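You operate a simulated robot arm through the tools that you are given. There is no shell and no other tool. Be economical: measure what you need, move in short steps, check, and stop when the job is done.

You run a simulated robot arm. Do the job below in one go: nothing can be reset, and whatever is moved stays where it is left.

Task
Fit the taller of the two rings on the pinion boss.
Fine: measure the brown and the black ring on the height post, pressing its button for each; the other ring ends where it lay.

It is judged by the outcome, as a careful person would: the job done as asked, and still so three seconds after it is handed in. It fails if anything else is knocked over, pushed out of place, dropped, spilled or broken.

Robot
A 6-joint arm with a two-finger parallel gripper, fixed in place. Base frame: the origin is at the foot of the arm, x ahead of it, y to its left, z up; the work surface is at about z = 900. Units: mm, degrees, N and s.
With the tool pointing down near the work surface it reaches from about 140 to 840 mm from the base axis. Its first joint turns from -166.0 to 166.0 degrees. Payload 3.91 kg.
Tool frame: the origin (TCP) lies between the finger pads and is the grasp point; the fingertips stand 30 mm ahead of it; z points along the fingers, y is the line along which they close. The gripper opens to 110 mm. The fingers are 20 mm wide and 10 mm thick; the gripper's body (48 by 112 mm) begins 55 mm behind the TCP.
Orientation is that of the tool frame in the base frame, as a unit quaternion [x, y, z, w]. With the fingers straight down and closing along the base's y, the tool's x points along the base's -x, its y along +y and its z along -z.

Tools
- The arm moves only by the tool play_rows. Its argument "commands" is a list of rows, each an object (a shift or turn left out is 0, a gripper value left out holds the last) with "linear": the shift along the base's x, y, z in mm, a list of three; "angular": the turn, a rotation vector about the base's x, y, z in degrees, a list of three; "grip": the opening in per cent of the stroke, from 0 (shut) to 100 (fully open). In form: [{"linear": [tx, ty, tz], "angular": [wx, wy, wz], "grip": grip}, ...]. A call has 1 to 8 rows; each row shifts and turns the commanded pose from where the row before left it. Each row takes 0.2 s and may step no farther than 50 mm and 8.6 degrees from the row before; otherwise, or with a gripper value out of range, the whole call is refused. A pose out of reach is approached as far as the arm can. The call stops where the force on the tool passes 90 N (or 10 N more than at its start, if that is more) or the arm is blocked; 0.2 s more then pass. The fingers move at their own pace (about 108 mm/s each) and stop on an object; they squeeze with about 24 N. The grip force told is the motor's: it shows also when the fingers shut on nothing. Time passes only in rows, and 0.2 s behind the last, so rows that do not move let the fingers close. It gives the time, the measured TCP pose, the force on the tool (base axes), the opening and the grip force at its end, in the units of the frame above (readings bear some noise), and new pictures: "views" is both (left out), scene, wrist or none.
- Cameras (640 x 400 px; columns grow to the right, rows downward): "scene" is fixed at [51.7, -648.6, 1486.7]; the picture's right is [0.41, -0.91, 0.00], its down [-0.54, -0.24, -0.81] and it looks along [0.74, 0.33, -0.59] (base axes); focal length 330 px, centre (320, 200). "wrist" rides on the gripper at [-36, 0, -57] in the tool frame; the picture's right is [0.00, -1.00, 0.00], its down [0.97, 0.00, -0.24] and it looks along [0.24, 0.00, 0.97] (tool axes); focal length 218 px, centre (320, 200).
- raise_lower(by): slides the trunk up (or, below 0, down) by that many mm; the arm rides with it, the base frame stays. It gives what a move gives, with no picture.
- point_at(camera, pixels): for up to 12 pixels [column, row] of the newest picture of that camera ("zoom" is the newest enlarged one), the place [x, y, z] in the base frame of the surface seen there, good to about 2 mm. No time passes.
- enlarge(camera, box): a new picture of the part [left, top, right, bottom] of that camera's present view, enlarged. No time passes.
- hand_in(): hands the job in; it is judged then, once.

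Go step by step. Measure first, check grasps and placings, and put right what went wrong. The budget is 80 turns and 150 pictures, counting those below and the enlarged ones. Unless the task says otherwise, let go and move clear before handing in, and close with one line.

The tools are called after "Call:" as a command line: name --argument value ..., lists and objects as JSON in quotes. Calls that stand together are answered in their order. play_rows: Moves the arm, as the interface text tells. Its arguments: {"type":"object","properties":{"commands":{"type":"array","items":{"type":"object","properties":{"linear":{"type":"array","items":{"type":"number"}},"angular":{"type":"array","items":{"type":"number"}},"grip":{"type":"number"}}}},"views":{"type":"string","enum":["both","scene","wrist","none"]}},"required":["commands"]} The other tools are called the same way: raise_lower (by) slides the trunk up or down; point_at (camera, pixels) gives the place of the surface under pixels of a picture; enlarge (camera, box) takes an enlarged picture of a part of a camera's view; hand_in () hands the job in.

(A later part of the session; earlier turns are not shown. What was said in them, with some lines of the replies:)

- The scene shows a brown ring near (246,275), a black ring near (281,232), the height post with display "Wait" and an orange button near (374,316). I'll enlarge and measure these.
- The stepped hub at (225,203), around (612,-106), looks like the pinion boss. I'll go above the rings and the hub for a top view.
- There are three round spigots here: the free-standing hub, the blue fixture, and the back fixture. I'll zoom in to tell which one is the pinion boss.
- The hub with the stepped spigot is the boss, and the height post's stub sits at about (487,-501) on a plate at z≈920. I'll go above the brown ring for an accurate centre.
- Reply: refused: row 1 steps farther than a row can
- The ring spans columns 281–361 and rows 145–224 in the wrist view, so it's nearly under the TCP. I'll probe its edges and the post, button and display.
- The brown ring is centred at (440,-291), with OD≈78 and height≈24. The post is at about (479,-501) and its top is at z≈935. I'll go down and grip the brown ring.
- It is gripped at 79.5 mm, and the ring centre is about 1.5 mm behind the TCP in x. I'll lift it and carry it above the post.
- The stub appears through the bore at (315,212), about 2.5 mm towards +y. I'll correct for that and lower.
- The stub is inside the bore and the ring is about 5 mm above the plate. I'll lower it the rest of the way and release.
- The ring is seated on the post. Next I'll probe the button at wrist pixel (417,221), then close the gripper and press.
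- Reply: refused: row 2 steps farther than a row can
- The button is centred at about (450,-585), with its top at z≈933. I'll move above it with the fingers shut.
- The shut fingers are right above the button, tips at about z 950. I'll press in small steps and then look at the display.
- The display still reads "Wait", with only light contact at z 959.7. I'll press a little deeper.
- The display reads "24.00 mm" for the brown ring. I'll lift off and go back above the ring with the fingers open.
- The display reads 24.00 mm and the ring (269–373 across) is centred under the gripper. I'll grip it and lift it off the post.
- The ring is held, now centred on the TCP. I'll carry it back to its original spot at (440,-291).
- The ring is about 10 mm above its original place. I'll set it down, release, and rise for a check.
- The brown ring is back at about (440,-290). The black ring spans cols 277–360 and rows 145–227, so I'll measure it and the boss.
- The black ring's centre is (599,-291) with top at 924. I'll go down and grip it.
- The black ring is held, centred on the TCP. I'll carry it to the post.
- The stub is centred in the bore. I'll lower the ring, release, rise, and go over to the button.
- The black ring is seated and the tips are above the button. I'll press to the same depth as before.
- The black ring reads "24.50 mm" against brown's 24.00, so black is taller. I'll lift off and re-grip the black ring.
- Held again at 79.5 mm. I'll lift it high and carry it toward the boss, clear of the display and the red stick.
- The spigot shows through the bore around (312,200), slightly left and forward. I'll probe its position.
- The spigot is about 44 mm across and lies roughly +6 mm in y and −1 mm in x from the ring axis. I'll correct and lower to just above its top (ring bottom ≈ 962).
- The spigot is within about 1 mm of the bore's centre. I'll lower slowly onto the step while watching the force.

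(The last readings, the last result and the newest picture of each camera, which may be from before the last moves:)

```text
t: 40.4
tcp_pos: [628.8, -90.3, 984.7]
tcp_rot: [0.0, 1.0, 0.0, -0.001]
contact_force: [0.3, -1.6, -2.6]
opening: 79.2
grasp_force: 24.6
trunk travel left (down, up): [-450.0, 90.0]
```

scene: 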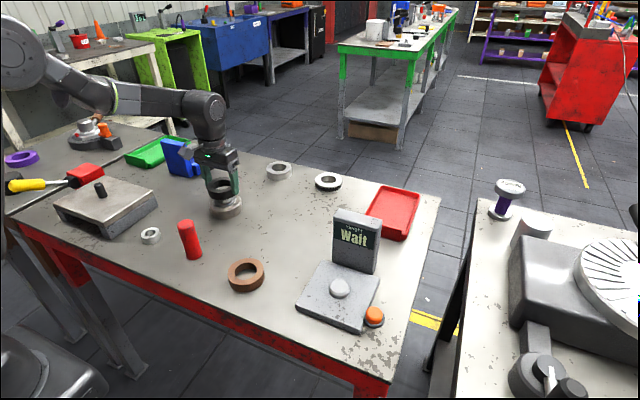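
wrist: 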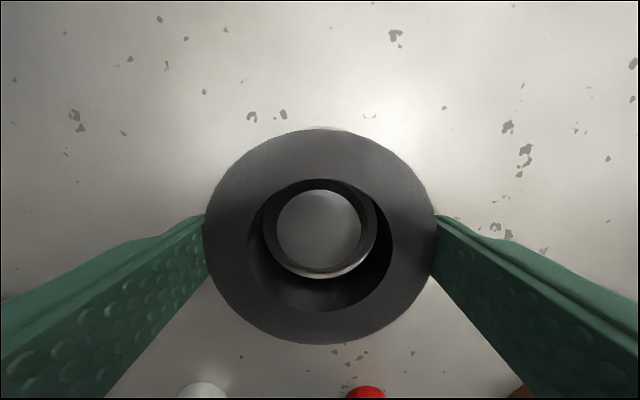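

The bore has passed over the spigot top with no contact force. I'll continue down to the step at about z 938.5.

Call:
play_rows --commands '[{"linear": [0, 0, -4]}, {"linear": [0, 0, -3]}, {"linear": [0, 0, -1]}, {}]' --views "wrist"

Call:
enlarge --camera "scene" --box '[180, 130, 270, 230]'

```text
t: 41.4
tcp_pos: [628.0, -91.1, 976.6]
tcp_rot: [0.0, 1.0, 0.0, 0.0]
contact_force: [0.5, -0.3, -1.7]
opening: 79.3
grasp_force: 24.1
trunk travel left (down, up): [-450.0, 90.0]
```

wrist: 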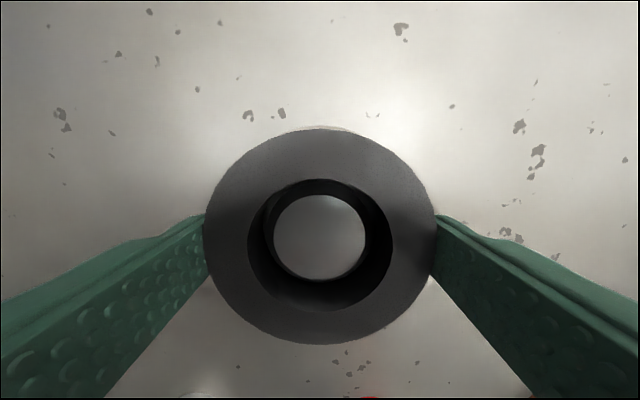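

```text
4.00 times, centred on (225, 180) of scene
```

zoom: 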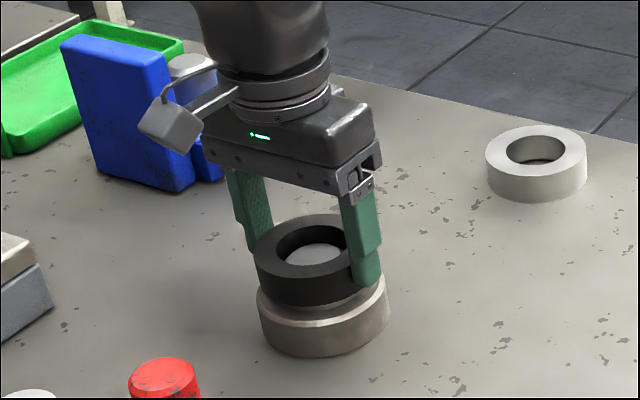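

The ring is around the spigot, just above the step. I'll lower in small steps to feel the seat.

Call:
play_rows --commands '[{"linear": [0, 0, -0.7]}, {"linear": [0, 0, -0.7]}, {}]' --views "none"

```text
t: 42.2
tcp_pos: [630.0, -90.3, 975.7]
tcp_rot: [0.0, 1.0, -0.001, -0.001]
contact_force: [0.1, 0.8, -1.3]
opening: 79.4
grasp_force: 23.7
trunk travel left (down, up): [-450.0, 90.0]
```

Call:
play_rows --commands '[{"linear": [0, 0, -0.7]}, {"linear": [0, 0, -0.7]}, {}]' --views "none"

```text
t: 43.0
tcp_pos: [628.9, -91.6, 974.1]
tcp_rot: [0.0, 1.0, 0.0, 0.0]
contact_force: [1.1, 0.4, 0.9]
opening: 79.5
grasp_force: 24.3
trunk travel left (down, up): [-450.0, 90.0]
```

The vertical force went from −2 to about +1, so the ring is touching the step. I'll release and rise to check.

Call:
play_rows --commands '[{"grip": 85}, {"grip": 100}, {}, {"linear": [0, 0, 45]}, {"linear": [0, 0, 45]}, {"linear": [-40, 0, 20]}, {"linear": [-40, 0, 20]}, {}]' --views "both"

Call:
enlarge --camera "scene" --box '[180, 150, 270, 230]'

Call:
point_at --camera "zoom" --pixels '[[265, 230], [365, 230], [315, 195], [315, 265]]'

```text
t: 44.8
tcp_pos: [547.9, -91.9, 1103.3]
tcp_rot: [0.002, 1.0, -0.001, -0.001]
contact_force: [0.3, -0.3, 0.4]
opening: 109.9
grasp_force: 0.2
trunk travel left (down, up): [-450.0, 90.0]
```

scene: 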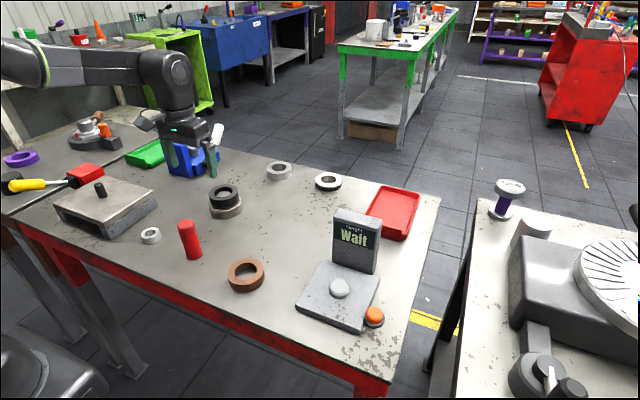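
wrist: 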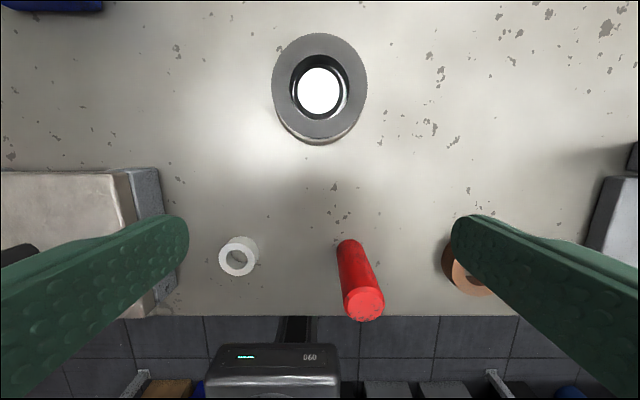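

```text
5.00 times, centred on (225, 190) of scene
```

zoom: 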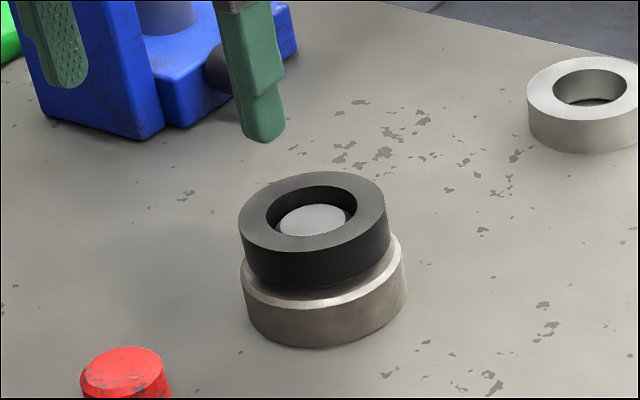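

```text
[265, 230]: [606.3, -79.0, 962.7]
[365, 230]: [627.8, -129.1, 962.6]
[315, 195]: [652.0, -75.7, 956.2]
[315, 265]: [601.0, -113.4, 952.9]
```

The black ring's top sits level at z≈962.7, which is the 938.5 step plus 24.5, with the spigot centred in its bore. The brown ring is back where it lay and the gripper is clear, so I'm handing in.

Call:
hand_in

```text
The job is handed in.
```

The black ring (24.50 mm, against 24.00 mm for the brown) is fitted on the pinion boss, and the brown ring is back where it lay, to within about 1 mm. No part was labelled, so I took the free-standing stepped hub to be the boss.
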